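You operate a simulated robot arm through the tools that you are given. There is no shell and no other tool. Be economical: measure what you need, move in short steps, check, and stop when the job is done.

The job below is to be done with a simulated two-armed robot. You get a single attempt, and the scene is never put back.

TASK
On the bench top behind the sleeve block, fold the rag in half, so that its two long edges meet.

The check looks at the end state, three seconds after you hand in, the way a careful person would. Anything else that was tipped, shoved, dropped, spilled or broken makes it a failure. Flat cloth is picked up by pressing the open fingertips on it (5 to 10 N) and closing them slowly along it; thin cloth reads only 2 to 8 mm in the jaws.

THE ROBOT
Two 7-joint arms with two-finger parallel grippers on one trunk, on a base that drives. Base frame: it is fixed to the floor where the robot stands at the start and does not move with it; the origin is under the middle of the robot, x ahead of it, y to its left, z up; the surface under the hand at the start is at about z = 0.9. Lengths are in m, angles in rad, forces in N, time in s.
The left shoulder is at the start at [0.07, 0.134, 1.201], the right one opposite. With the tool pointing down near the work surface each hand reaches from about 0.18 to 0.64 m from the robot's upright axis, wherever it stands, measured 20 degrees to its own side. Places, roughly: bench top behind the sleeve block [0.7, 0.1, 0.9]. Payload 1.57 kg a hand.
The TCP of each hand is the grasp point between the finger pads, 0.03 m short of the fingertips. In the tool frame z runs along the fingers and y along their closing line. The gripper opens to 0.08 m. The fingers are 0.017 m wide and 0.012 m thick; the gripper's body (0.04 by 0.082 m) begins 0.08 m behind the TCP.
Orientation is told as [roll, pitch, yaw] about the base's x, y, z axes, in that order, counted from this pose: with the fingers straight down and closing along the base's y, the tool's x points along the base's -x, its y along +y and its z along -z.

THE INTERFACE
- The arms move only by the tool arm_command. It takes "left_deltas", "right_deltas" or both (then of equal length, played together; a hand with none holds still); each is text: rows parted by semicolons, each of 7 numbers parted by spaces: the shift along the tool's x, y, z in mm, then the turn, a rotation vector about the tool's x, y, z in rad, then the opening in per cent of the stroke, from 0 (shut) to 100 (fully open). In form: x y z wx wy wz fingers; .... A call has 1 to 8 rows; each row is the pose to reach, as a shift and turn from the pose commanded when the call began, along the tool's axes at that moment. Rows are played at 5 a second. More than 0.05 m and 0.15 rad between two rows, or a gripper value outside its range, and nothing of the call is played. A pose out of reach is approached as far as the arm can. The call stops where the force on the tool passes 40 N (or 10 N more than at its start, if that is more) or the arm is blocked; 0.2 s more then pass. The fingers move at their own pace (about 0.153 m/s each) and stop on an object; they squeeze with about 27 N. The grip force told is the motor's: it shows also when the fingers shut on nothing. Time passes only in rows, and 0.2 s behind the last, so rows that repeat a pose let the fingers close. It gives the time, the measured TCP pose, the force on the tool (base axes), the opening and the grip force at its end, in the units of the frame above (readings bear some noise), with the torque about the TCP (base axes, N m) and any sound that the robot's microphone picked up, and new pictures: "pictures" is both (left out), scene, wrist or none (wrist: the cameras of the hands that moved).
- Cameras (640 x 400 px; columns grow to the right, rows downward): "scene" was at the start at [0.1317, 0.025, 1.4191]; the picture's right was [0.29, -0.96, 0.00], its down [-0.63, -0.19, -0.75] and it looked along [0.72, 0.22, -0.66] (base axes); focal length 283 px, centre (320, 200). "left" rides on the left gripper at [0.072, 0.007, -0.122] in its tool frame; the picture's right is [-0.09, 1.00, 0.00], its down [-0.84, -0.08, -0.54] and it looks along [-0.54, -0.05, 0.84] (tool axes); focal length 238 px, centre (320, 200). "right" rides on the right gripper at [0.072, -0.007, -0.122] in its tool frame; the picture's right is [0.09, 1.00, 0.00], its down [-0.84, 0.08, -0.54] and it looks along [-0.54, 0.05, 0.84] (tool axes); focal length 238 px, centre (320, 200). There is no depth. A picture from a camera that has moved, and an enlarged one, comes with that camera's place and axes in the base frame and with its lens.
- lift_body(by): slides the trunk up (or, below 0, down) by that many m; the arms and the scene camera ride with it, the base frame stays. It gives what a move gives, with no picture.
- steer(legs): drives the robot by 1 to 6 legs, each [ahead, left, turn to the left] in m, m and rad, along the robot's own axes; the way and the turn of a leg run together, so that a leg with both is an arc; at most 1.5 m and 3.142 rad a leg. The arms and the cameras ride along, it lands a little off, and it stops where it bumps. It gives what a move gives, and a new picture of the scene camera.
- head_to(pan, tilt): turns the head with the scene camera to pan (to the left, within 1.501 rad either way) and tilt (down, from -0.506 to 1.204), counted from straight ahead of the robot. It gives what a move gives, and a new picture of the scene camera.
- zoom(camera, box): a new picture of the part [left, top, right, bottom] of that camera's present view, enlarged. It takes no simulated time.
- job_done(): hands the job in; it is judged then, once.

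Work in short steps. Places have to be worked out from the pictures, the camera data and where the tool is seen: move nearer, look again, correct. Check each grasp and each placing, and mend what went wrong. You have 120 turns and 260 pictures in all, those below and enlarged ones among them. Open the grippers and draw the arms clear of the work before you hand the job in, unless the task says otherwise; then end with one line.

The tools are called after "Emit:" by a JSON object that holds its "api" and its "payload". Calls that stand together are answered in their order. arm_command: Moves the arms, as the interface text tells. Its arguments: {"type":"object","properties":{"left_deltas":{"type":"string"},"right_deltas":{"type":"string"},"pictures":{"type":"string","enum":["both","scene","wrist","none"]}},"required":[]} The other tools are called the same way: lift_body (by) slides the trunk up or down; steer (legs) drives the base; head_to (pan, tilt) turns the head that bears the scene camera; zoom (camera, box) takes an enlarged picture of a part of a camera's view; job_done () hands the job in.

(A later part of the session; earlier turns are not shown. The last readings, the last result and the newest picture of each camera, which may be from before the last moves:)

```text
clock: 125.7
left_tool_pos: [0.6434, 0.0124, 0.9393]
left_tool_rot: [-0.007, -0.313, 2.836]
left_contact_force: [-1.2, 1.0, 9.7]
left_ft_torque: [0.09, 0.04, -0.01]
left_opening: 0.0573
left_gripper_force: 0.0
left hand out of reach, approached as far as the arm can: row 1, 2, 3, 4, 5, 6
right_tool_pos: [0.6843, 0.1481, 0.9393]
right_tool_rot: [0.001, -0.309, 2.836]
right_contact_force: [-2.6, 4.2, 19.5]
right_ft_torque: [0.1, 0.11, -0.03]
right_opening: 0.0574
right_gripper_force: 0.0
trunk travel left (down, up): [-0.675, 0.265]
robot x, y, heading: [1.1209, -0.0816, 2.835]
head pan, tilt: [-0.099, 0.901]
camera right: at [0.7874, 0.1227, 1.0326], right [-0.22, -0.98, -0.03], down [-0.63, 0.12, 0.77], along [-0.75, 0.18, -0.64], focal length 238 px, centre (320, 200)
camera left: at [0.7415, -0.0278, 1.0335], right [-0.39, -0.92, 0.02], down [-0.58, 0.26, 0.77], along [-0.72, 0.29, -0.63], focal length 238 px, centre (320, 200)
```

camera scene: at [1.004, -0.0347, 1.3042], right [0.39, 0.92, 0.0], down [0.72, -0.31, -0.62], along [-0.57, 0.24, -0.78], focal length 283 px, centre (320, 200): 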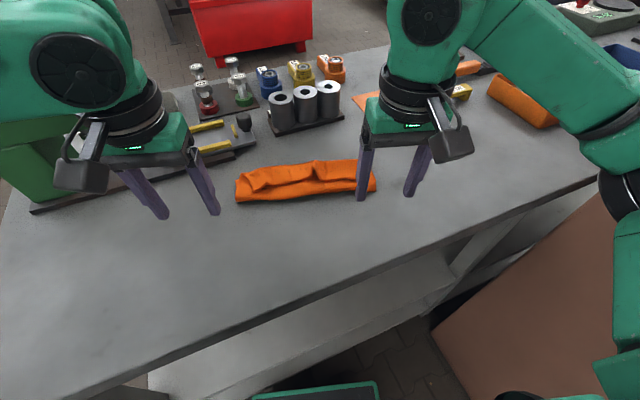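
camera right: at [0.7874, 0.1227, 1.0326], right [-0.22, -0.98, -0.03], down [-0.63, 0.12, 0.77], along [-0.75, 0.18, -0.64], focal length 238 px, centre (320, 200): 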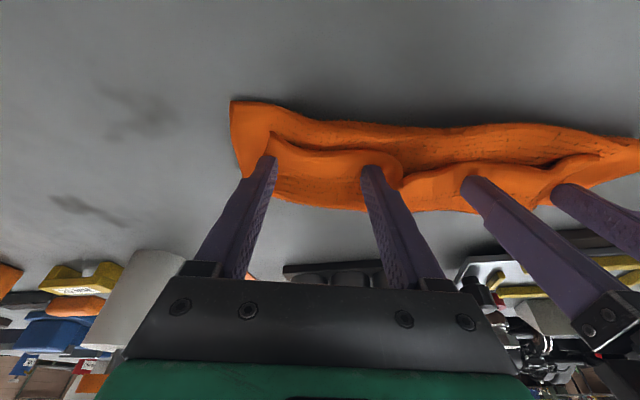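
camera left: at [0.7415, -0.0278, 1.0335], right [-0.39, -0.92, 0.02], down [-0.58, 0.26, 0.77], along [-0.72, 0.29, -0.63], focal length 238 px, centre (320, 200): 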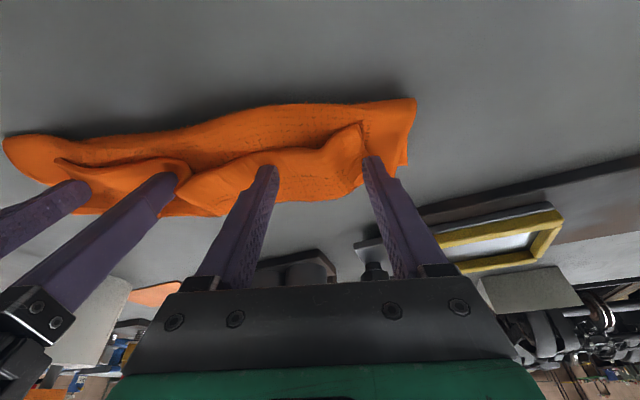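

The fingertips press on the lip. I'll ease the right slightly and drag both back toward the robot 6 cm along the surface to unroll the lip.

Emit:
{"api": "arm_command", "payload": {"left_deltas": "10 0 -3.2 0 0 0 72; 19 0 -6 0 0 0 72; 29 0 -9 0 0 0 72; 38 0 -12 0 0 0 72; 48 0 -15 0 0 0 72; 57 0 -18 0 0 0 72; 57 0 -18 0 0 0 72", "right_deltas": "10 0 -4 0 0 0 72; 19 0 -6.8 0 0 0 72; 29 0 -9.8 0 0 0 72; 38 0 -12.8 0 0 0 72; 48 0 -15.8 0 0 0 72; 57 0 -18.8 0 0 0 72; 57 0 -18.8 0 0 0 72", "pictures": "both"}}

```text
clock: 127.2
left_tool_pos: [0.6999, -0.0067, 0.9379]
left_tool_rot: [-0.008, -0.315, 2.835]
left_contact_force: [-4.7, 1.2, 23.0]
left_ft_torque: [0.08, 0.18, 0.05]
left_opening: 0.0573
left_gripper_force: 0.1
right_tool_pos: [0.7427, 0.1275, 0.9385]
right_tool_rot: [-0.001, -0.306, 2.839]
right_contact_force: [-3.9, 2.5, 23.3]
right_ft_torque: [0.02, 0.16, 0.01]
right_opening: 0.0571
right_gripper_force: 0.0
trunk travel left (down, up): [-0.675, 0.265]
robot x, y, heading: [1.118, -0.0796, 2.836]
head pan, tilt: [-0.099, 0.901]
camera scene: at [1.0088, -0.0365, 1.305], right [0.39, 0.92, 0.0], down [0.72, -0.31, -0.62], along [-0.57, 0.24, -0.78], focal length 283 px, centre (320, 200)
camera right: at [0.8445, 0.1028, 1.0326], right [-0.21, -0.98, -0.03], down [-0.63, 0.12, 0.77], along [-0.75, 0.18, -0.64], focal length 238 px, centre (320, 200)
camera left: at [0.7994, -0.0465, 1.0321], right [-0.38, -0.92, 0.02], down [-0.58, 0.26, 0.77], along [-0.72, 0.29, -0.63], focal length 238 px, centre (320, 200)
```

scene: 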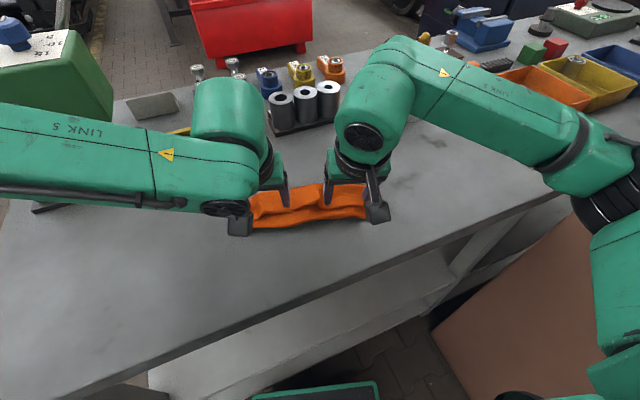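
right: 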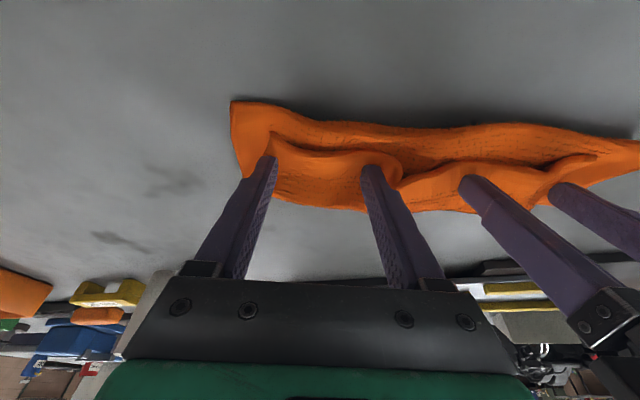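
left: 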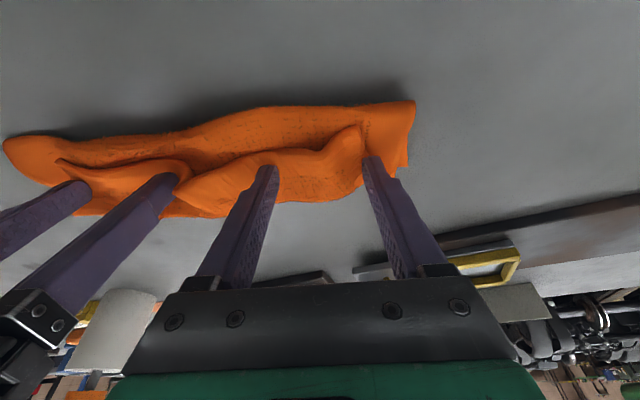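

The whole stack slides as one and the layers don't shear, so this only brought the rag nearer, which helps reach. New plan: drag it 4 cm closer, flip the lip forward by scooping under it, then re-grip the exposed edge from its outer side, lift it over the midline and lay it on CD.

Emit:
{"api": "arm_command", "payload": {"left_deltas": "10 0 -4.2 0 0 0 72; 19 0 -7 0 0 0 72; 29 0 -10 0 0 0 72; 38 0 -13 0 0 0 72; 38 0 -13 0 0 0 72; 36 0 -35 0 0 0 30; 50 0 -60 0 0 0 0; 70 0 -60 0 0 0 0", "right_deltas": "10 0 -4.2 0 0 0 72; 19 0 -7 0 0 0 72; 29 0 -10 0 0 0 72; 38 0 -13 0 0 0 72; 38 0 -13 0 0 0 72; 36 0 -35 0 0 0 30; 50 0 -60 0 0 0 0; 70 0 -60 0 0 0 0", "pictures": "both"}}

```text
clock: 129.1
left_tool_pos: [0.7666, -0.0278, 0.9767]
left_tool_rot: [-0.006, -0.304, 2.838]
left_contact_force: [-0.4, 0.1, -0.6]
left_ft_torque: [0.04, -0.04, 0.0]
left_opening: 0.0041
left_gripper_force: 24.6
left hand out of reach, approached as far as the arm can: row 8
right_tool_pos: [0.8199, 0.1053, 0.9705]
right_tool_rot: [-0.002, -0.299, 2.837]
right_contact_force: [-0.1, 0.0, 0.3]
right_ft_torque: [-0.06, -0.02, 0.02]
right_opening: 0.0095
right_gripper_force: 27.2
trunk travel left (down, up): [-0.675, 0.265]
robot x, y, heading: [1.1193, -0.0809, 2.841]
head pan, tilt: [-0.099, 0.901]
camera scene: at [1.0044, -0.0348, 1.3042], right [0.39, 0.92, 0.0], down [0.72, -0.31, -0.62], along [-0.57, 0.24, -0.78], focal length 283 px, centre (320, 200)
camera right: at [0.922, 0.0802, 1.0656], right [-0.21, -0.98, -0.03], down [-0.63, 0.12, 0.77], along [-0.74, 0.18, -0.64], focal length 238 px, centre (320, 200)
camera left: at [0.8659, -0.0674, 1.0707], right [-0.38, -0.92, 0.02], down [-0.58, 0.26, 0.77], along [-0.72, 0.28, -0.64], focal length 238 px, centre (320, 200)
```

scene: 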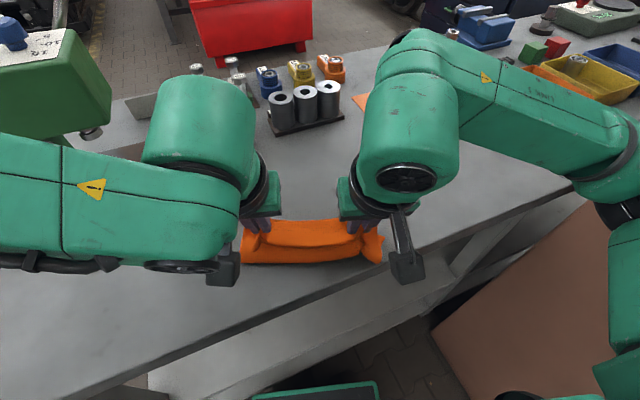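
right: 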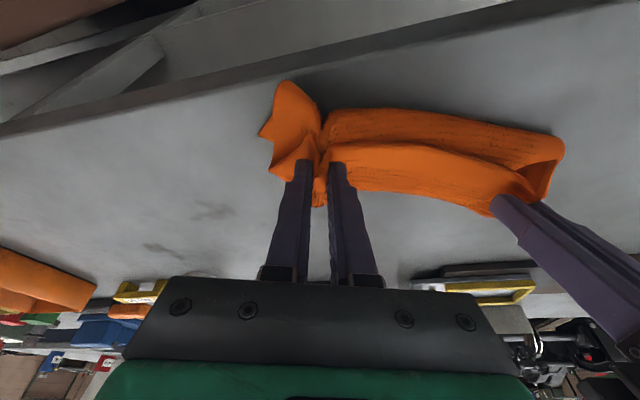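
left: 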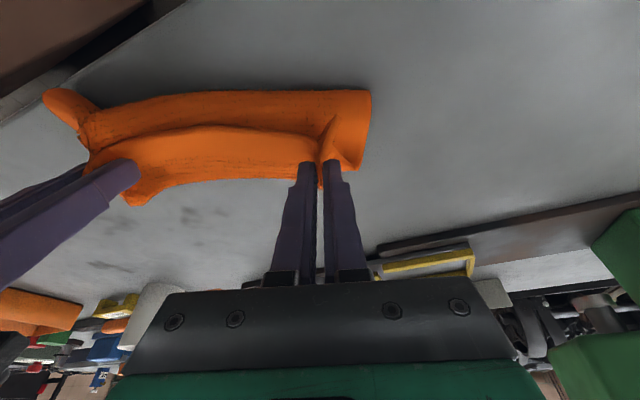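

The jaws closed on the cloth while lifting: the left holds a thin pleat (4 mm), the right a thick one (9.5 mm). The rag is also near the bench's edge, so I'll carry it 10 cm forward and set it down.

Emit:
{"api": "arm_command", "payload": {"left_deltas": "-32 0 8 0 0 0 0; -64 0 18 0 0 0 0; -95 0 30 0 0 0 0; -90 0 48 0 0 0 0; -86 0 60 0 0 0 0; -86 0 60 0 0 0 0", "right_deltas": "-32 0 8 0 0 0 0; -64 0 18 0 0 0 0; -95 0 30 0 0 0 0; -91 0 46 0 0 0 0; -87 0 57 0 0 0 0; -87 0 57 0 0 0 0", "pictures": "both"}}

```text
clock: 130.4
left_tool_pos: [0.6736, 0.0007, 0.9468]
left_tool_rot: [-0.005, -0.308, 2.834]
left_contact_force: [0.4, 0.4, 0.3]
left_ft_torque: [0.02, 0.02, 0.02]
left_opening: 0.004
left_gripper_force: 25.1
right_tool_pos: [0.7257, 0.134, 0.9431]
right_tool_rot: [0.0, -0.304, 2.837]
right_contact_force: [-0.6, 0.0, 4.4]
right_ft_torque: [0.01, 0.03, 0.01]
right_opening: 0.0088
right_gripper_force: 27.2
trunk travel left (down, up): [-0.675, 0.265]
robot x, y, heading: [1.1217, -0.0775, 2.839]
head pan, tilt: [-0.099, 0.901]
camera scene: at [1.0054, -0.0353, 1.3045], right [0.39, 0.92, 0.0], down [0.72, -0.31, -0.62], along [-0.57, 0.24, -0.78], focal length 283 px, centre (320, 200)
camera right: at [0.8269, 0.109, 1.0375], right [-0.21, -0.98, -0.03], down [-0.63, 0.12, 0.77], along [-0.75, 0.18, -0.64], focal length 238 px, centre (320, 200)
camera left: at [0.7727, -0.0391, 1.0409], right [-0.38, -0.92, 0.02], down [-0.58, 0.26, 0.77], along [-0.72, 0.28, -0.64], focal length 238 px, centre (320, 200)
```

scene: 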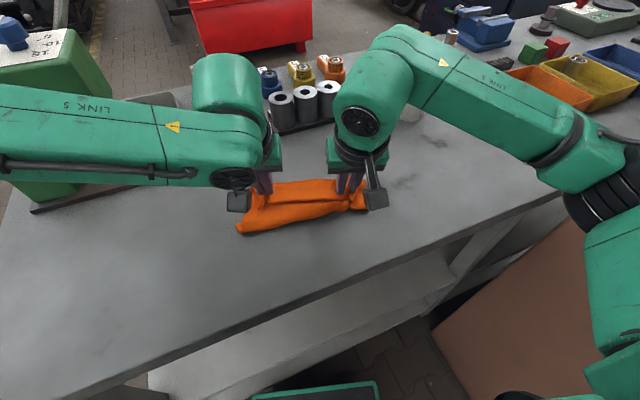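
right: 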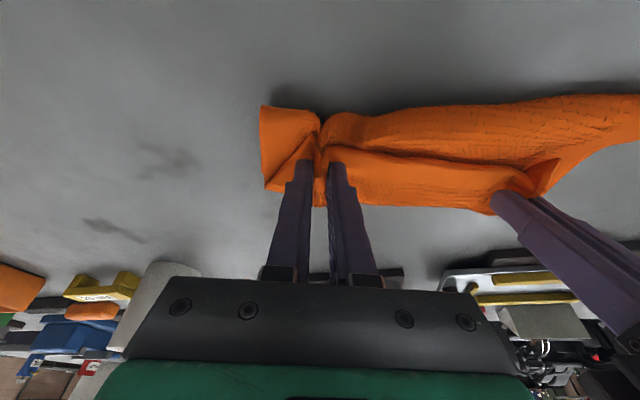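
left: 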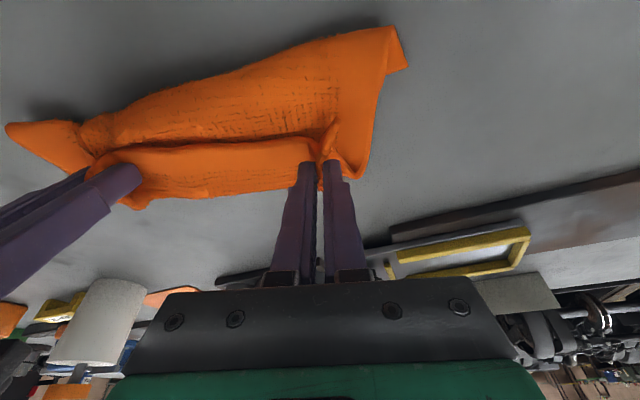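

On the left, the lower layer has swung out toward me, so the rag is actually unfolding with AB on the far side. I'll open the right hand in contact to free its thick bunch, keeping the left grip.

Emit:
{"api": "arm_command", "payload": {"right_deltas": "0 0 0 0 0 0 15; 0 0 0 0 0 0 30; 0 0 0 0 0 0 50; 0 0 0 0 0 0 75; 0 0 -25 0 0 0 75; 20 0 -60 0 0.1 0 75; 50 -20 -85 0 0.2 0 75; 50 -20 -85 0 0.3 0 75", "pictures": "both"}}

```text
clock: 132.2
left_tool_pos: [0.6727, 0.0001, 0.9456]
left_tool_rot: [-0.006, -0.307, 2.836]
left_contact_force: [0.2, 0.4, 0.8]
left_ft_torque: [0.04, -0.07, -0.01]
left_opening: 0.004
left_gripper_force: 24.9
right_tool_pos: [0.8019, 0.1311, 1.0103]
right_tool_rot: [-0.002, 0.0, 2.836]
right_contact_force: [-0.7, 0.5, -0.8]
right_ft_torque: [0.04, -0.02, -0.04]
right_opening: 0.0601
right_gripper_force: 0.0
trunk travel left (down, up): [-0.675, 0.265]
robot x, y, heading: [1.1221, -0.082, 2.834]
head pan, tilt: [-0.099, 0.901]
camera scene: at [1.003, -0.0354, 1.3041], right [0.39, 0.92, 0.0], down [0.72, -0.31, -0.62], along [-0.57, 0.24, -0.78], focal length 283 px, centre (320, 200)
camera right: at [0.8711, 0.1159, 1.1324], right [-0.21, -0.98, 0.0], down [-0.82, 0.18, 0.54], along [-0.53, 0.12, -0.84], focal length 238 px, centre (320, 200)
```

scene: 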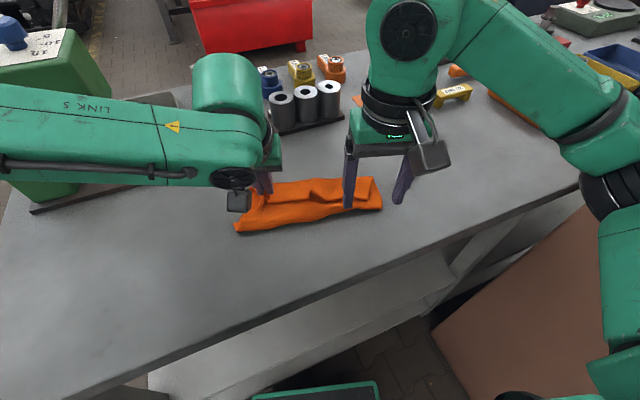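
right: 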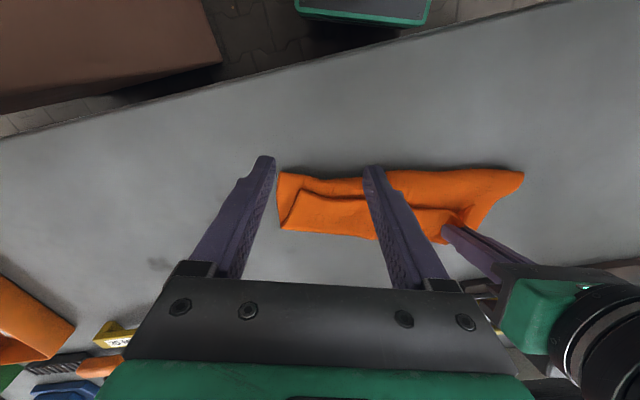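

The right bunch is freed; the left still holds B's edge. Next I'll hover the right hand over the lip near A, at about (0.727, 0.142), for a light pinch of the top layer only.

Emit:
{"api": "arm_command", "payload": {"right_deltas": "-25 4 5 0 0 0 62; -50 8 15 0 0 0 62; -75 12 35 0 0 0 62; -75 12 48 0 0 0 62; -75 12 48 0 0 0 62", "pictures": "wrist"}}

Emit:
{"api": "zoom", "payload": {"camera": "left", "box": [0, 0, 440, 275]}}

```text
clock: 133.4
left_tool_pos: [0.6735, 0.0001, 0.9467]
left_tool_rot: [-0.005, -0.306, 2.837]
left_contact_force: [-0.3, 0.2, -0.6]
left_ft_torque: [0.01, -0.02, -0.01]
left_opening: 0.0037
left_gripper_force: 24.4
right_tool_pos: [0.7267, 0.1408, 0.9618]
right_tool_rot: [-0.002, -0.003, 2.838]
right_contact_force: [0.4, -0.1, -0.5]
right_ft_torque: [0.02, -0.01, 0.03]
right_opening: 0.0496
right_gripper_force: 0.0
trunk travel left (down, up): [-0.675, 0.265]
robot x, y, heading: [1.1238, -0.0822, 2.838]
head pan, tilt: [-0.099, 0.901]
camera right: at [0.7971, 0.1266, 1.083], right [-0.21, -0.98, 0.0], down [-0.82, 0.18, 0.54], along [-0.53, 0.12, -0.84], focal length 238 px, centre (320, 200)
```

right: 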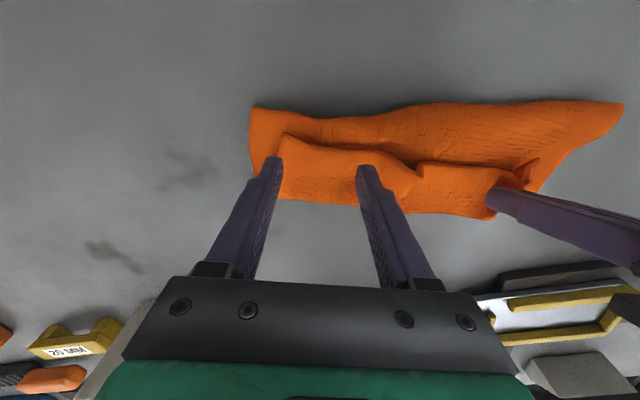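

```text
1.45 times, centred on (220, 138) of left
camera zoom: at [0.7722, -0.039, 1.0408], right [-0.38, -0.92, 0.02], down [-0.58, 0.26, 0.77], along [-0.72, 0.28, -0.64], focal length 347 px, centre (466, 291)
```

zoom: 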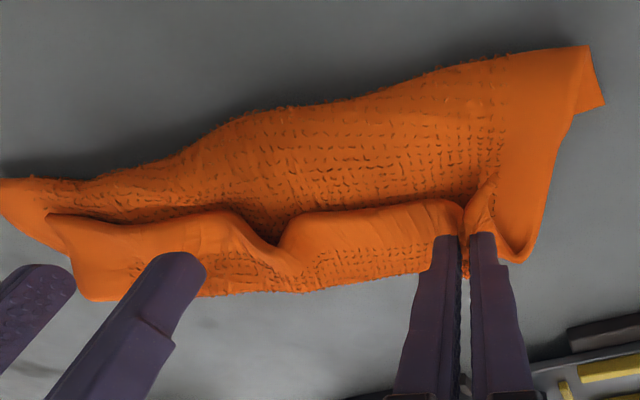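

The left view confirms AB's lip on top with the sheet running under it. I'll lower the right hand to very light contact on the lip.

Emit:
{"api": "arm_command", "payload": {"right_deltas": "3 2 10 0 0 0 62; 3 2 15 0 0 0 62; 3 2 18 0 0 0 62; 3 2 20 0 0 0 62; 3 2 20 0 0 0 62", "pictures": "wrist"}}

```text
clock: 134.7
left_tool_pos: [0.6737, -0.0004, 0.9458]
left_tool_rot: [-0.005, -0.306, 2.836]
left_contact_force: [-0.7, 0.3, 0.9]
left_ft_torque: [0.01, 0.02, -0.02]
left_opening: 0.004
left_gripper_force: 25.2
right_tool_pos: [0.729, 0.1393, 0.9432]
right_tool_rot: [0.0, -0.001, 2.836]
right_contact_force: [-0.2, 0.2, 3.4]
right_ft_torque: [-0.03, 0.03, -0.01]
right_opening: 0.0495
right_gripper_force: 0.3
trunk travel left (down, up): [-0.675, 0.265]
robot x, y, heading: [1.1217, -0.0833, 2.837]
head pan, tilt: [-0.099, 0.901]
camera right: at [0.7984, 0.1241, 1.0636], right [-0.21, -0.98, 0.0], down [-0.82, 0.18, 0.54], along [-0.53, 0.12, -0.84], focal length 238 px, centre (320, 200)
```

right: 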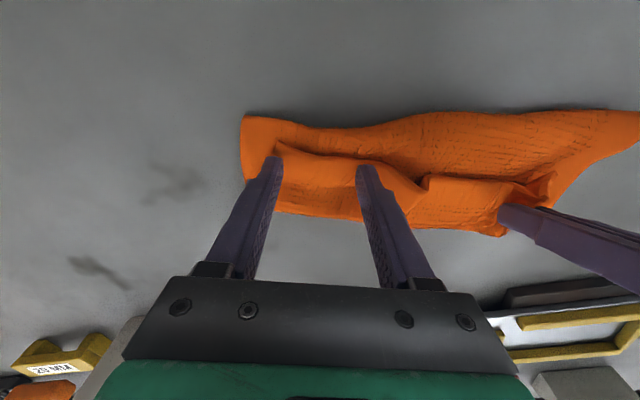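

Contact is 3.4 N near the lip's edge. I'll close slowly while easing up slightly so only the top layer gathers.

Emit:
{"api": "arm_command", "payload": {"right_deltas": "0 0 0 0 0 0 54; 0 0 0 0 0 0 46; 0 0 -0.5 0 0 0 38; 0 0 -1 0 0 0 30; 0 0 -1.5 0 0 0 22; 0 0 -2 0 0 0 14; 0 0 -2.5 0 0 0 6; 0 0 -2.5 0 0 0 0", "pictures": "wrist"}}

```text
clock: 136.4
left_tool_pos: [0.6755, 0.0, 0.9468]
left_tool_rot: [-0.005, -0.307, 2.836]
left_contact_force: [0.6, 0.3, -0.2]
left_ft_torque: [0.03, -0.01, 0.02]
left_opening: 0.0038
left_gripper_force: 25.1
right_tool_pos: [0.7298, 0.1407, 0.9453]
right_tool_rot: [-0.001, -0.003, 2.837]
right_contact_force: [-0.1, -0.6, 1.7]
right_ft_torque: [-0.04, 0.02, 0.03]
right_opening: 0.0081
right_gripper_force: 27.0
trunk travel left (down, up): [-0.675, 0.265]
robot x, y, heading: [1.1209, -0.0832, 2.841]
head pan, tilt: [-0.099, 0.901]
camera right: at [0.7993, 0.1251, 1.0663], right [-0.21, -0.98, 0.0], down [-0.82, 0.18, 0.54], along [-0.53, 0.12, -0.84], focal length 238 px, centre (320, 200)
```

right: 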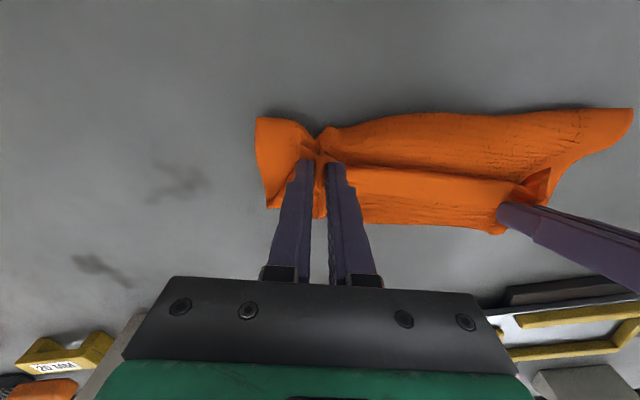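

The right pleat reads 8 mm, so probably the lip plus the layer beneath it. I'll lift both hands high so the rag hangs like a curtain and the bottom layer drops free.

Emit:
{"api": "arm_command", "payload": {"left_deltas": "-7 0 -40 0 0 0 0; -13 0 -80 0 0 0 0; -19 0 -119 0 0 0 0; -25 0 -159 0 0 0 0; -28 0 -185 0 0 0 0; -28 0 -185 0 0 0 0", "right_deltas": "6 0 -40 0 -0.06 0 0; 12 0 -80 0 -0.12 0 0; 18 0 -120 0 -0.18 0 0; 24 0 -160 0 -0.24 0 0; 30 0 -185 0 -0.3 0 0; 30 0 -185 0 -0.3 0 0", "pictures": "both"}}

```text
clock: 137.8
left_tool_pos: [0.6992, -0.0057, 1.131]
left_tool_rot: [-0.005, -0.308, 2.837]
left_contact_force: [0.5, 0.9, 0.4]
left_ft_torque: [0.01, 0.0, -0.03]
left_opening: 0.0043
left_gripper_force: 24.4
right_tool_pos: [0.7587, 0.1321, 1.1327]
right_tool_rot: [0.0, -0.301, 2.837]
right_contact_force: [-0.3, 0.1, -0.4]
right_ft_torque: [-0.01, -0.03, 0.0]
right_opening: 0.0076
right_gripper_force: 26.3
trunk travel left (down, up): [-0.675, 0.265]
robot x, y, heading: [1.1198, -0.0765, 2.837]
head pan, tilt: [-0.099, 0.901]
camera scene: at [1.004, -0.0348, 1.3042], right [0.39, 0.92, 0.0], down [0.72, -0.31, -0.62], along [-0.57, 0.24, -0.78], focal length 283 px, centre (320, 200)
camera right: at [0.8597, 0.1057, 1.228], right [-0.21, -0.98, -0.03], down [-0.63, 0.12, 0.77], along [-0.74, 0.18, -0.64], focal length 238 px, centre (320, 200)
camera left: at [0.7984, -0.0451, 1.2261], right [-0.38, -0.92, 0.02], down [-0.58, 0.26, 0.77], along [-0.72, 0.28, -0.64], focal length 238 px, centre (320, 200)
```

scene: 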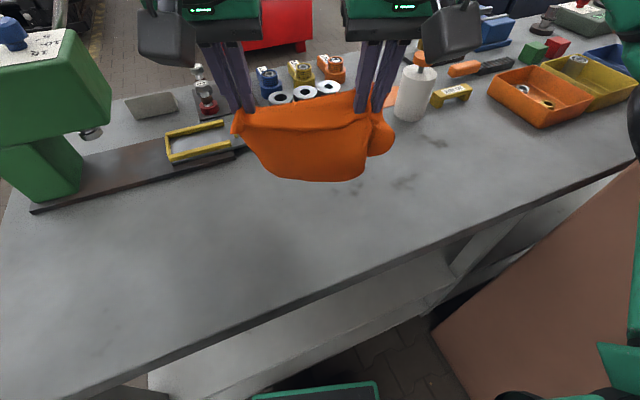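
right: 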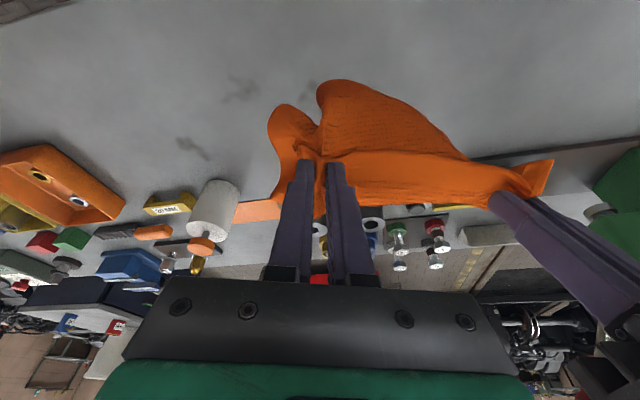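
left: 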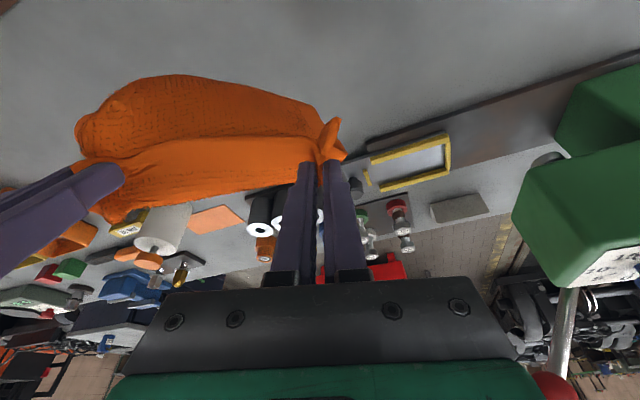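

The rag hangs like a pouch; the right hand seems to hold both the A and D edges. I'll zoom to find corner C.

Emit:
{"api": "zoom", "payload": {"camera": "scene", "box": [200, 70, 424, 210]}}

Emit:
{"api": "zoom", "payload": {"camera": "left", "box": [50, 50, 386, 260]}}

Emit:
{"api": "zoom", "payload": {"camera": "right", "box": [240, 60, 576, 270]}}

```text
2.86 times, centred on (312, 140) of scene
camera zoom: at [1.004, -0.0348, 1.3042], right [0.39, 0.92, 0.0], down [0.72, -0.31, -0.62], along [-0.57, 0.24, -0.78], focal length 808 px, centre (343, 371)
```

zoom: 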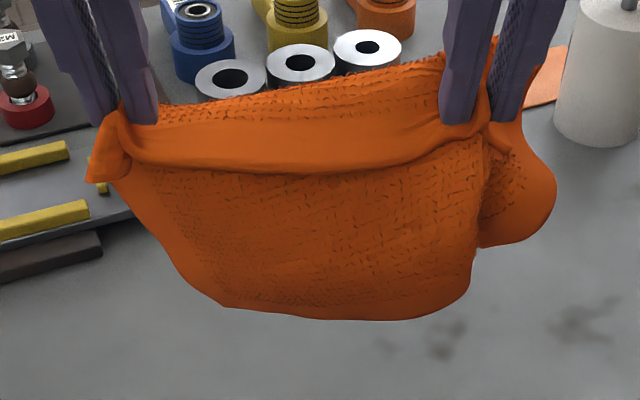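

```text
1.90 times, centred on (218, 155) of left
camera zoom: at [0.7984, -0.0451, 1.2261], right [-0.38, -0.92, 0.02], down [-0.58, 0.26, 0.77], along [-0.72, 0.28, -0.64], focal length 454 px, centre (514, 286)
```

zoom: 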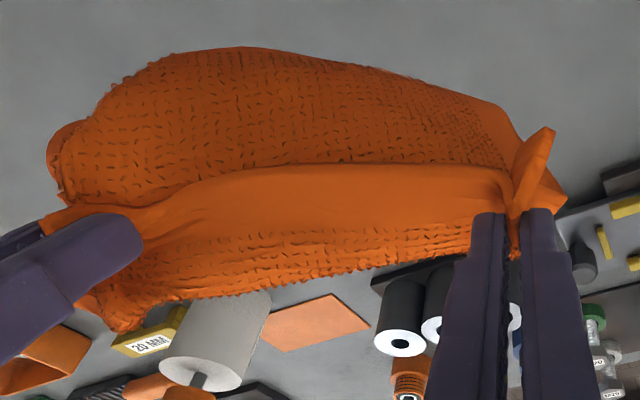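

```text
1.90 times, centred on (408, 165) of right
camera zoom: at [0.8597, 0.1057, 1.228], right [-0.21, -0.98, -0.03], down [-0.63, 0.12, 0.77], along [-0.74, 0.18, -0.64], focal length 454 px, centre (152, 267)
```

zoom: 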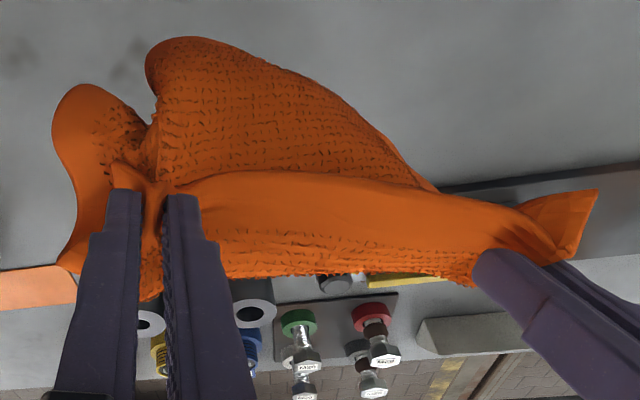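

On closer look it's a simple curtain: CD hangs free at the bottom, with AB's border flopped over as a lip toward me, so the rag is unfolded. I'll lower it with CD touching down on the far side while drawing the hands back toward me.

Emit:
{"api": "arm_command", "payload": {"left_deltas": "-23 0 28 0 0 0 0; -45 0 56 0 0 0 0; -28 0 77 0 0 0 0; 3 0 93 0 0 0 0; 39 0 108 0 0 0 0; 72 0 113 0 0 0 0; 72 0 113 0 0 0 0", "right_deltas": "-23 0 28 0 0 0 0; -45 0 56 0 0 0 0; -28 0 77 0 0 0 0; 3 0 93 0 0 0 0; 39 0 108 0 0 0 0; 72 0 113 0 0 0 0; 72 0 113 0 0 0 0", "pictures": "both"}}

```text
clock: 139.4
left_tool_pos: [0.7331, -0.0178, 0.9992]
left_tool_rot: [-0.006, -0.307, 2.837]
left_contact_force: [-0.8, -0.5, -0.4]
left_ft_torque: [0.01, -0.01, -0.04]
left_opening: 0.0039
left_gripper_force: 25.3
left hand out of reach, approached as far as the arm can: row 1, 2
right_tool_pos: [0.7901, 0.1207, 1.0031]
right_tool_rot: [0.0, -0.302, 2.836]
right_contact_force: [-0.4, 0.1, -0.3]
right_ft_torque: [0.02, -0.06, 0.01]
right_opening: 0.0076
right_gripper_force: 26.3
trunk travel left (down, up): [-0.675, 0.265]
robot x, y, heading: [1.1201, -0.0794, 2.841]
head pan, tilt: [-0.099, 0.901]
camera scene: at [1.0034, -0.0352, 1.3042], right [0.39, 0.92, 0.0], down [0.72, -0.31, -0.62], along [-0.57, 0.24, -0.78], focal length 283 px, centre (320, 200)
camera right: at [0.8909, 0.0951, 1.0981], right [-0.21, -0.98, -0.03], down [-0.63, 0.12, 0.77], along [-0.74, 0.18, -0.64], focal length 238 px, centre (320, 200)
camera left: at [0.8317, -0.0577, 1.0934], right [-0.38, -0.92, 0.02], down [-0.58, 0.26, 0.77], along [-0.72, 0.28, -0.64], focal length 238 px, centre (320, 200)
```

scene: 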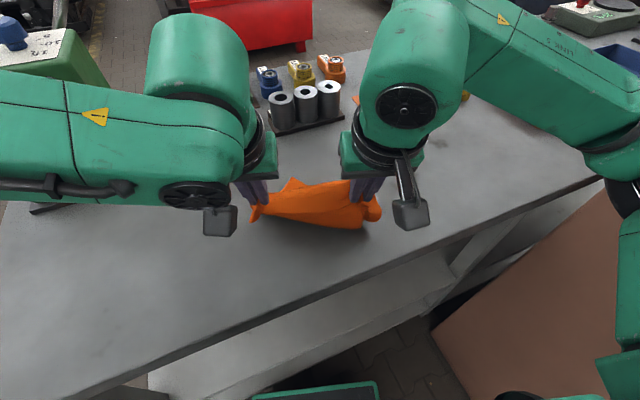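
right: 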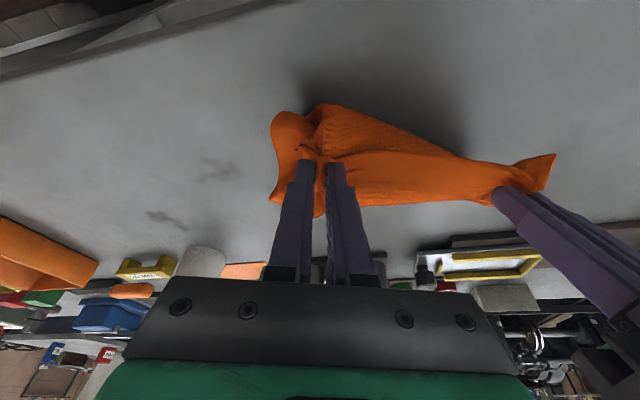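
left: 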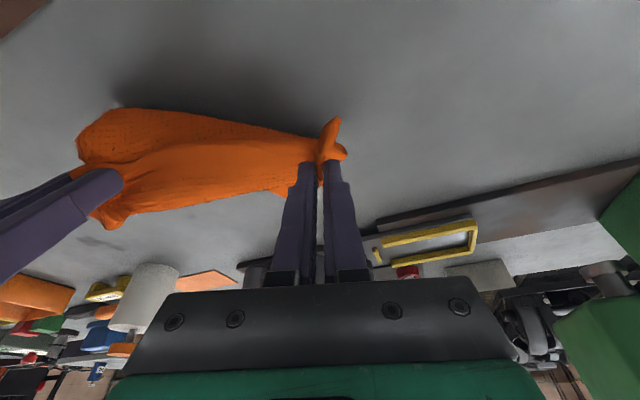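

The sheet seems to have slid along below the hands. I'll lower the last few centimetres, release both, lift clear and look at how it lies.

Emit:
{"api": "arm_command", "payload": {"left_deltas": "4 0 17 0 0 0 0; 9 0 33 0 0 0 0; 9 0 33 0 0 0 30; 9 0 33 0 0 0 75; 0 0 5 0 0 0 75; -10 0 -30 0 0 0 75; -10 40 -70 0 0.1 0 75; -10 80 -100 0 0.2 0 75", "right_deltas": "4 0 17 0 0 0 0; 9 0 33 0 0 0 0; 9 0 33 0 0 0 30; 9 0 33 0 0 0 75; 0 0 5 0 0 0 75; -10 0 -30 0 0 0 75; -10 -30 -70 0 0.1 0 75; -10 -60 -100 0 0.2 0 75", "pictures": "scene"}}

Emit:
{"api": "zoom", "payload": {"camera": "scene", "box": [200, 130, 440, 280]}}

```text
refused: row 7 steps farther than a row can; nothing moved
```

```text
2.67 times, centred on (320, 205) of scene
camera zoom: at [1.0034, -0.0352, 1.3042], right [0.39, 0.92, 0.0], down [0.72, -0.31, -0.62], along [-0.57, 0.24, -0.78], focal length 754 px, centre (320, 187)
```

zoom: 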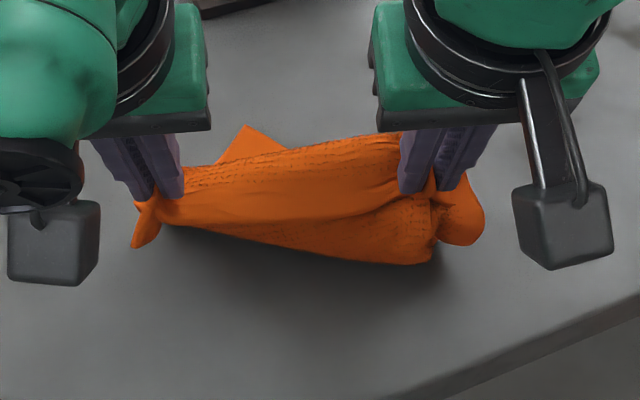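

Now I can see that the right grip pinches two portions with a loop hanging between them, while C lies on the bench behind. I'll release only the right hand and lift it aside, keeping B held.

Emit:
{"api": "arm_command", "payload": {"right_deltas": "0 0 0 0 0 0 30; 0 0 0 0 0 0 75; 0 0 -30 0 0 0 75; 0 -20 -60 0 0.1 0 75; 0 -40 -80 0 0.2 0 75; 0 -60 -90 0 0.3 0 75; 0 -60 -90 0 0.3 0 75", "pictures": "scene"}}

Emit:
{"api": "zoom", "payload": {"camera": "scene", "box": [200, 130, 440, 280]}}

```text
clock: 141.1
left_tool_pos: [0.734, -0.0181, 0.9994]
left_tool_rot: [-0.004, -0.307, 2.838]
left_contact_force: [0.5, -0.6, -1.0]
left_ft_torque: [0.0, -0.01, -0.04]
left_opening: 0.004
left_gripper_force: 24.3
right_tool_pos: [0.8352, 0.1685, 1.0876]
right_tool_rot: [-0.001, 0.0, 2.839]
right_contact_force: [-0.1, 0.3, 0.0]
right_ft_torque: [0.01, 0.03, 0.02]
right_opening: 0.06
right_gripper_force: 0.1
trunk travel left (down, up): [-0.675, 0.265]
robot x, y, heading: [1.1221, -0.0778, 2.832]
head pan, tilt: [-0.099, 0.901]
camera scene: at [1.0043, -0.0352, 1.3043], right [0.39, 0.92, 0.0], down [0.72, -0.31, -0.62], along [-0.57, 0.24, -0.78], focal length 283 px, centre (320, 200)
```

scene: 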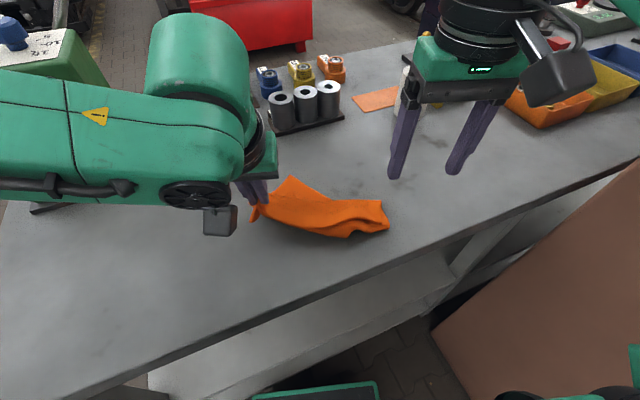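

```text
2.67 times, centred on (320, 205) of scene
camera zoom: at [1.0043, -0.0352, 1.3043], right [0.39, 0.92, 0.0], down [0.72, -0.31, -0.62], along [-0.57, 0.24, -0.78], focal length 754 px, centre (320, 187)
```

zoom: 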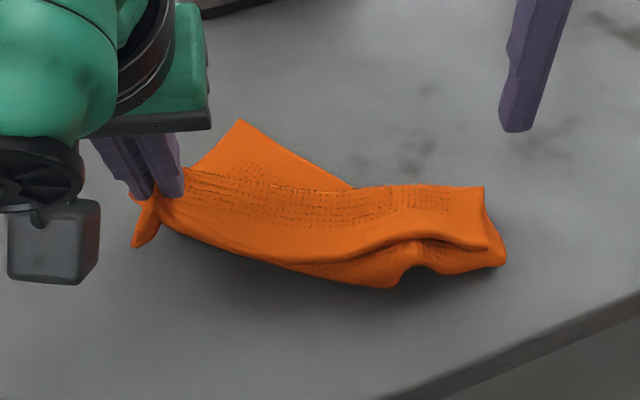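

The right end lies loosely folded. I'll raise the left hand high so the rag hangs from B and the layers fall open under gravity.

Emit:
{"api": "arm_command", "payload": {"left_deltas": "-10 10 -32 0 0 0 0; -20 20 -64 0 0 0 0; -30 30 -96 0 0 0 0; -40 40 -128 0 0 0 0; -50 50 -160 0 0 0 0; -60 60 -190 0 0 0 0; -66 60 -215 0 0 0 0; -66 60 -215 0 0 0 0", "pictures": "scene"}}

```text
clock: 142.8
left_tool_pos: [0.72, -0.0777, 1.2243]
left_tool_rot: [-0.005, -0.306, 2.835]
left_contact_force: [0.1, 0.8, -0.4]
left_ft_torque: [0.01, -0.02, -0.06]
left_opening: 0.0038
left_gripper_force: 25.1
right_tool_pos: [0.8344, 0.1691, 1.0866]
right_tool_rot: [0.0, -0.002, 2.838]
right_contact_force: [0.4, 0.1, -0.5]
right_ft_torque: [0.01, 0.04, -0.02]
right_opening: 0.0601
right_gripper_force: 0.0
trunk travel left (down, up): [-0.675, 0.265]
robot x, y, heading: [1.1254, -0.0782, 2.841]
head pan, tilt: [-0.099, 0.901]
camera scene: at [1.0043, -0.0352, 1.3043], right [0.39, 0.92, 0.0], down [0.72, -0.31, -0.62], along [-0.57, 0.24, -0.78], focal length 283 px, centre (320, 200)
```

scene: 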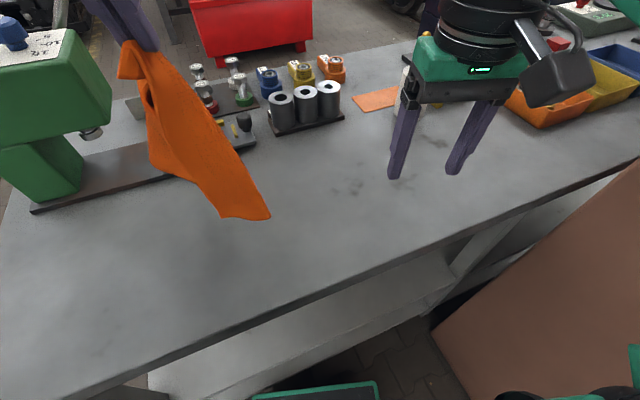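

The rag hangs freely. I'll zoom in to see its configuration.

Emit:
{"api": "zoom", "payload": {"camera": "scene", "box": [80, 20, 320, 240]}}

Emit:
{"api": "zoom", "payload": {"camera": "left", "box": [160, 0, 480, 200]}}

Emit:
{"api": "zoom", "payload": {"camera": "right", "box": [0, 0, 640, 400]}}

```text
1.82 times, centred on (200, 130) of scene
camera zoom: at [1.0043, -0.0352, 1.3043], right [0.39, 0.92, 0.0], down [0.72, -0.31, -0.62], along [-0.57, 0.24, -0.78], focal length 514 px, centre (538, 327)
```

zoom: 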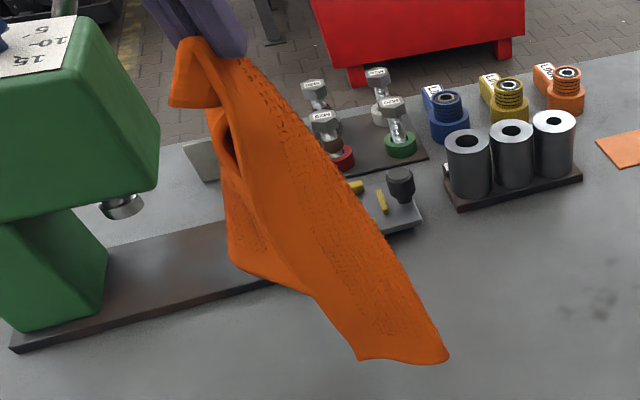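

```text
2.00 times, centred on (320, 100) of left
camera zoom: at [0.8185, -0.1179, 1.3189], right [-0.39, -0.92, 0.02], down [-0.58, 0.26, 0.77], along [-0.72, 0.28, -0.64], focal length 477 px, centre (320, 400)
```

zoom: 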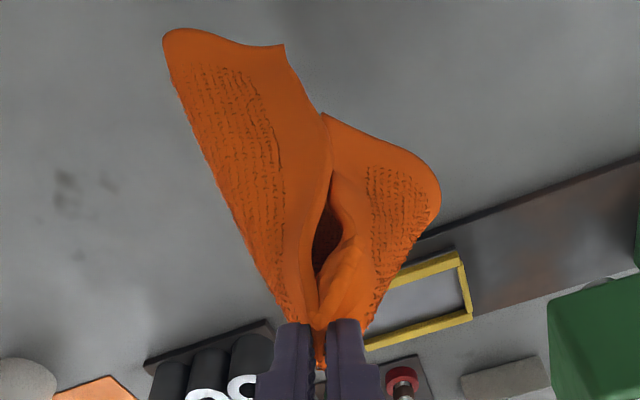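

```text
1.00 times, centred on (320, 200) of right (not enlarged: the box is as wide or as high as the picture)
camera zoom: at [0.9043, 0.1536, 1.2091], right [-0.21, -0.98, 0.0], down [-0.82, 0.18, 0.54], along [-0.53, 0.12, -0.84], focal length 238 px, centre (320, 200)
```

zoom: 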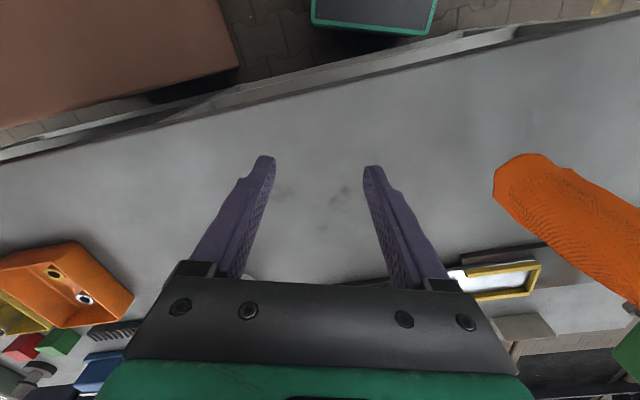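

It's a single draped layer now: the AB edge on my side, the body on the far side, the A–D end lowest. I'll lower it so the A–D end touches, and lay it out by moving the left hand sideways to the left.

Emit:
{"api": "arm_command", "payload": {"left_deltas": "14 0 43 0 0 0 0; 21 35 67 0 0 0 0; 29 70 90 0 0 0 0; 39 100 124 0 0 0 0; 50 130 157 0 0 0 0; 62 155 195 0 0 0 0; 74 180 233 0 0 0 0; 78 190 247 0 0 0 0", "pictures": "both"}}

```text
clock: 144.7
left_tool_pos: [0.6612, -0.258, 0.9628]
left_tool_rot: [-0.004, -0.309, 2.834]
left_contact_force: [0.8, -0.7, 0.4]
left_ft_torque: [0.02, 0.01, -0.03]
left_opening: 0.0035
left_gripper_force: 25.2
right_tool_pos: [0.8344, 0.17, 1.0871]
right_tool_rot: [-0.004, 0.0, 2.838]
right_contact_force: [0.3, 0.5, -0.6]
right_ft_torque: [-0.03, 0.0, -0.02]
right_opening: 0.0601
right_gripper_force: 0.0
trunk travel left (down, up): [-0.675, 0.265]
robot x, y, heading: [1.12, -0.0821, 2.84]
head pan, tilt: [-0.099, 0.901]
camera scene: at [1.0047, -0.0349, 1.3043], right [0.39, 0.92, 0.0], down [0.72, -0.31, -0.62], along [-0.57, 0.24, -0.78], focal length 283 px, centre (320, 200)
camera left: at [0.7603, -0.2967, 1.0576], right [-0.39, -0.92, 0.02], down [-0.58, 0.26, 0.77], along [-0.72, 0.29, -0.64], focal length 238 px, centre (320, 200)
```

scene: 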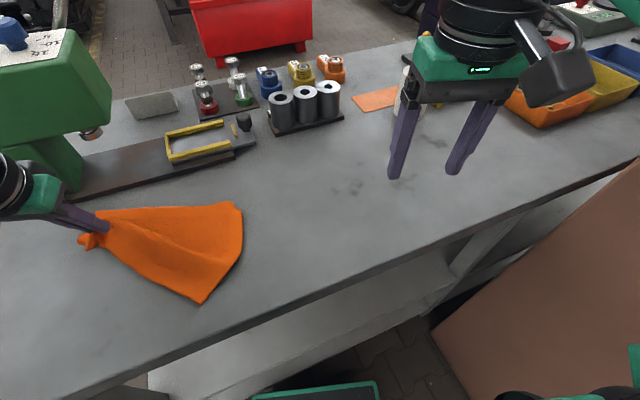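
left: 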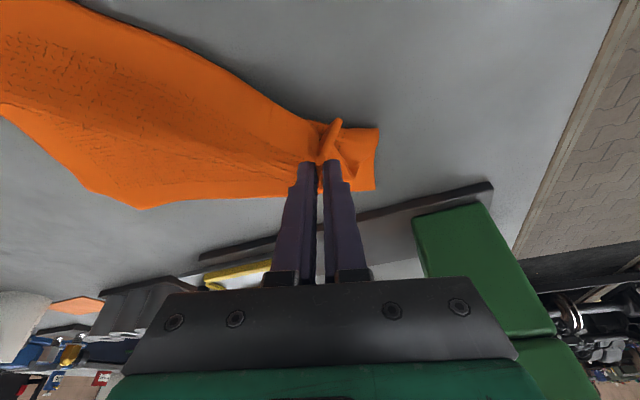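

The rag has laid out nicely as a single layer. I'll set B down, open in contact to spread the pleat, and lift away.

Emit:
{"api": "arm_command", "payload": {"left_deltas": "4 0 13 0 0 0 0; 7 0 23 0 0 0 0; 7.5 0 25 0 0 0 15; 7.5 0 25 0 0 0 35; 7.5 0 25 0 0 0 60; 7.5 0 25 0 0 0 90; 5 0 10 0 0 0 90; 0 0 -35 0 0 0 90", "pictures": "none"}}

Emit:
{"api": "arm_command", "payload": {"left_deltas": "0 30 -30 0 0.1 0 90; 0 60 -60 0 0.2 0 90; 0 80 -90 0 0.3 0 90; 0 80 -90 0 0.3 0 90", "pictures": "scene"}}

```text
clock: 146.4
left_tool_pos: [0.6706, -0.2624, 0.9996]
left_tool_rot: [-0.003, -0.308, 2.837]
left_contact_force: [0.9, 0.7, -0.2]
left_ft_torque: [-0.01, 0.0, 0.0]
left_opening: 0.072
left_gripper_force: 0.0
right_tool_pos: [0.8359, 0.1691, 1.0884]
right_tool_rot: [-0.002, -0.002, 2.838]
right_contact_force: [0.1, 0.6, -0.9]
right_ft_torque: [-0.03, 0.01, 0.02]
right_opening: 0.06
right_gripper_force: 0.1
trunk travel left (down, up): [-0.675, 0.265]
robot x, y, heading: [1.1223, -0.0781, 2.839]
head pan, tilt: [-0.099, 0.901]
```

```text
clock: 147.4
left_tool_pos: [0.6737, -0.3478, 1.0814]
left_tool_rot: [-0.008, -0.007, 2.833]
left_contact_force: [-0.3, 0.2, -0.2]
left_ft_torque: [-0.01, 0.03, 0.0]
left_opening: 0.0719
left_gripper_force: 0.0
right_tool_pos: [0.8348, 0.1685, 1.0891]
right_tool_rot: [-0.002, -0.001, 2.838]
right_contact_force: [-0.4, -0.2, 0.2]
right_ft_torque: [0.01, 0.01, 0.02]
right_opening: 0.06
right_gripper_force: 0.2
trunk travel left (down, up): [-0.675, 0.265]
robot x, y, heading: [1.1247, -0.0772, 2.839]
head pan, tilt: [-0.099, 0.901]
camera scene: at [1.005, -0.0351, 1.3043], right [0.39, 0.92, 0.0], down [0.72, -0.31, -0.62], along [-0.57, 0.24, -0.78], focal length 283 px, centre (320, 200)
```

scene: 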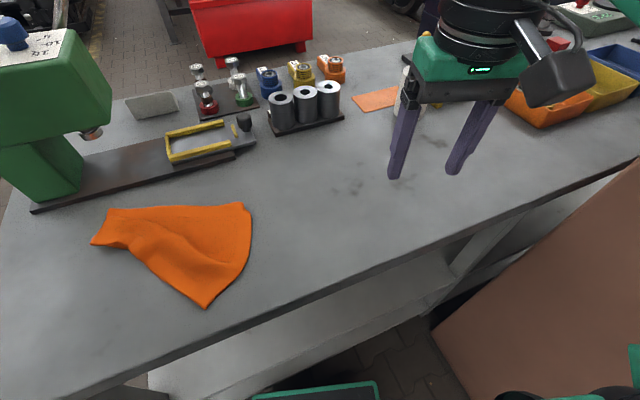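

Corner B's end is bunched. I'll zoom in for detail.

Emit:
{"api": "zoom", "payload": {"camera": "scene", "box": [70, 180, 290, 320]}}

```text
2.86 times, centred on (180, 250) of scene
camera zoom: at [1.005, -0.0351, 1.3043], right [0.39, 0.92, 0.0], down [0.72, -0.31, -0.62], along [-0.57, 0.24, -0.78], focal length 808 px, centre (720, 57)
```

zoom: 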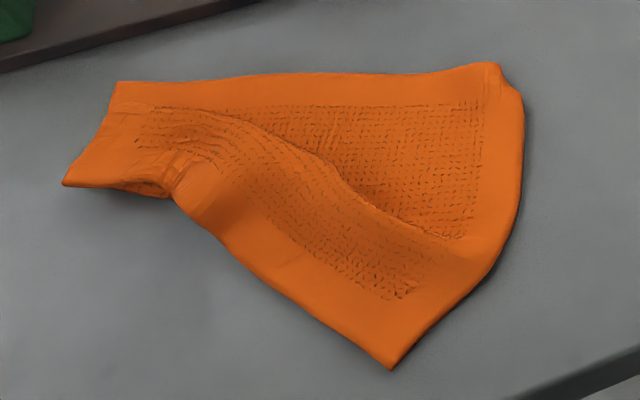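

I see a ridge toward B, and B needs to come about 7 cm toward me. I'll press closed fingertips near B and drag it out.

Emit:
{"api": "arm_command", "payload": {"left_deltas": "-25 -34 20 0 0 0 0; -51 -68 45 0 0 0 0; -51 -68 90 0 0 0 0; -51 -68 130 0 0 0 0; -51 -68 142 0 0 0 0; -51 -68 146 0 0 0 0; -51 -68 148 0 0 0 0; -51 -68 148 0 0 0 0", "pictures": "wrist"}}

```text
clock: 149.2
left_tool_pos: [0.6452, -0.266, 0.9383]
left_tool_rot: [-0.004, -0.011, 2.835]
left_contact_force: [0.6, -0.5, 8.4]
left_ft_torque: [0.04, -0.08, -0.03]
left_opening: 0.0002
left_gripper_force: 21.5
right_tool_pos: [0.8372, 0.1693, 1.0895]
right_tool_rot: [0.001, -0.004, 2.836]
right_contact_force: [-0.8, 1.0, -0.2]
right_ft_torque: [-0.01, -0.02, 0.01]
right_opening: 0.0601
right_gripper_force: 0.0
trunk travel left (down, up): [-0.675, 0.265]
robot x, y, heading: [1.1218, -0.0825, 2.836]
head pan, tilt: [-0.099, 0.901]
camera left: at [0.7129, -0.2949, 1.0595], right [-0.39, -0.92, 0.0], down [-0.77, 0.32, 0.55], along [-0.51, 0.22, -0.83], focal length 238 px, centre (320, 200)
```

left: 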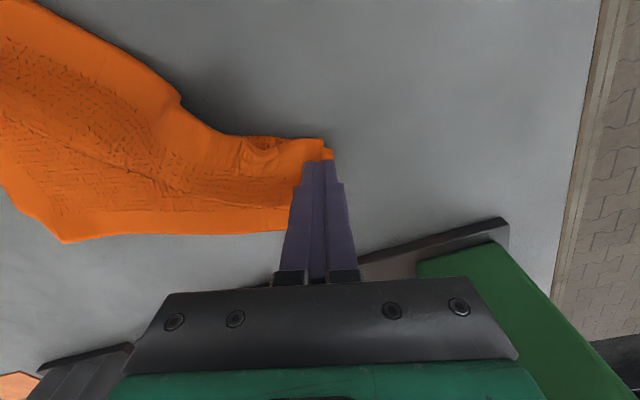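

I'm right on B with 8 N. I'll drag it 7 cm toward me and slightly left.

Emit:
{"api": "arm_command", "payload": {"left_deltas": "14 2 0 0 0 0 0; 28 4 0 0 0 0 0; 42 6 0 0 0 0 0; 56 8 0 0 0 0 0; 70 10 0 0 0 0 0; 70 10 0 0 0 0 0; 70 10 -20 0 0 0 0; 70 40 -60 0 0 0 0", "pictures": "scene"}}

```text
clock: 151.1
left_tool_pos: [0.6999, -0.3233, 0.9958]
left_tool_rot: [-0.007, -0.01, 2.834]
left_contact_force: [-0.7, -1.0, 0.2]
left_ft_torque: [-0.01, 0.0, 0.03]
left_opening: 0.0002
left_gripper_force: 21.6
right_tool_pos: [0.836, 0.1683, 1.088]
right_tool_rot: [-0.002, -0.004, 2.837]
right_contact_force: [-0.5, -0.2, 0.2]
right_ft_torque: [-0.02, 0.04, -0.01]
right_opening: 0.06
right_gripper_force: 0.1
trunk travel left (down, up): [-0.675, 0.265]
robot x, y, heading: [1.1214, -0.0798, 2.842]
head pan, tilt: [-0.099, 0.901]
camera scene: at [1.0058, -0.0356, 1.3043], right [0.39, 0.92, 0.0], down [0.72, -0.31, -0.62], along [-0.57, 0.24, -0.78], focal length 283 px, centre (320, 200)
```

scene: 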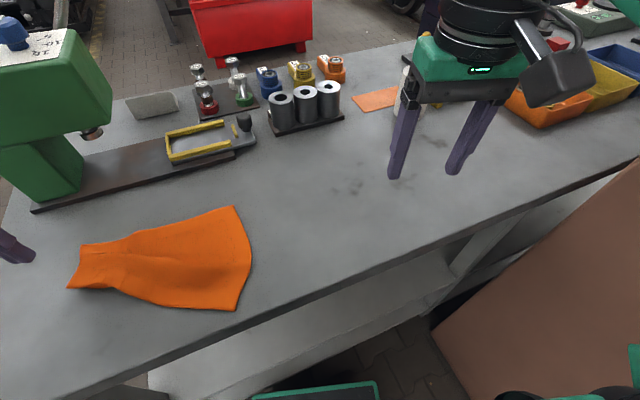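

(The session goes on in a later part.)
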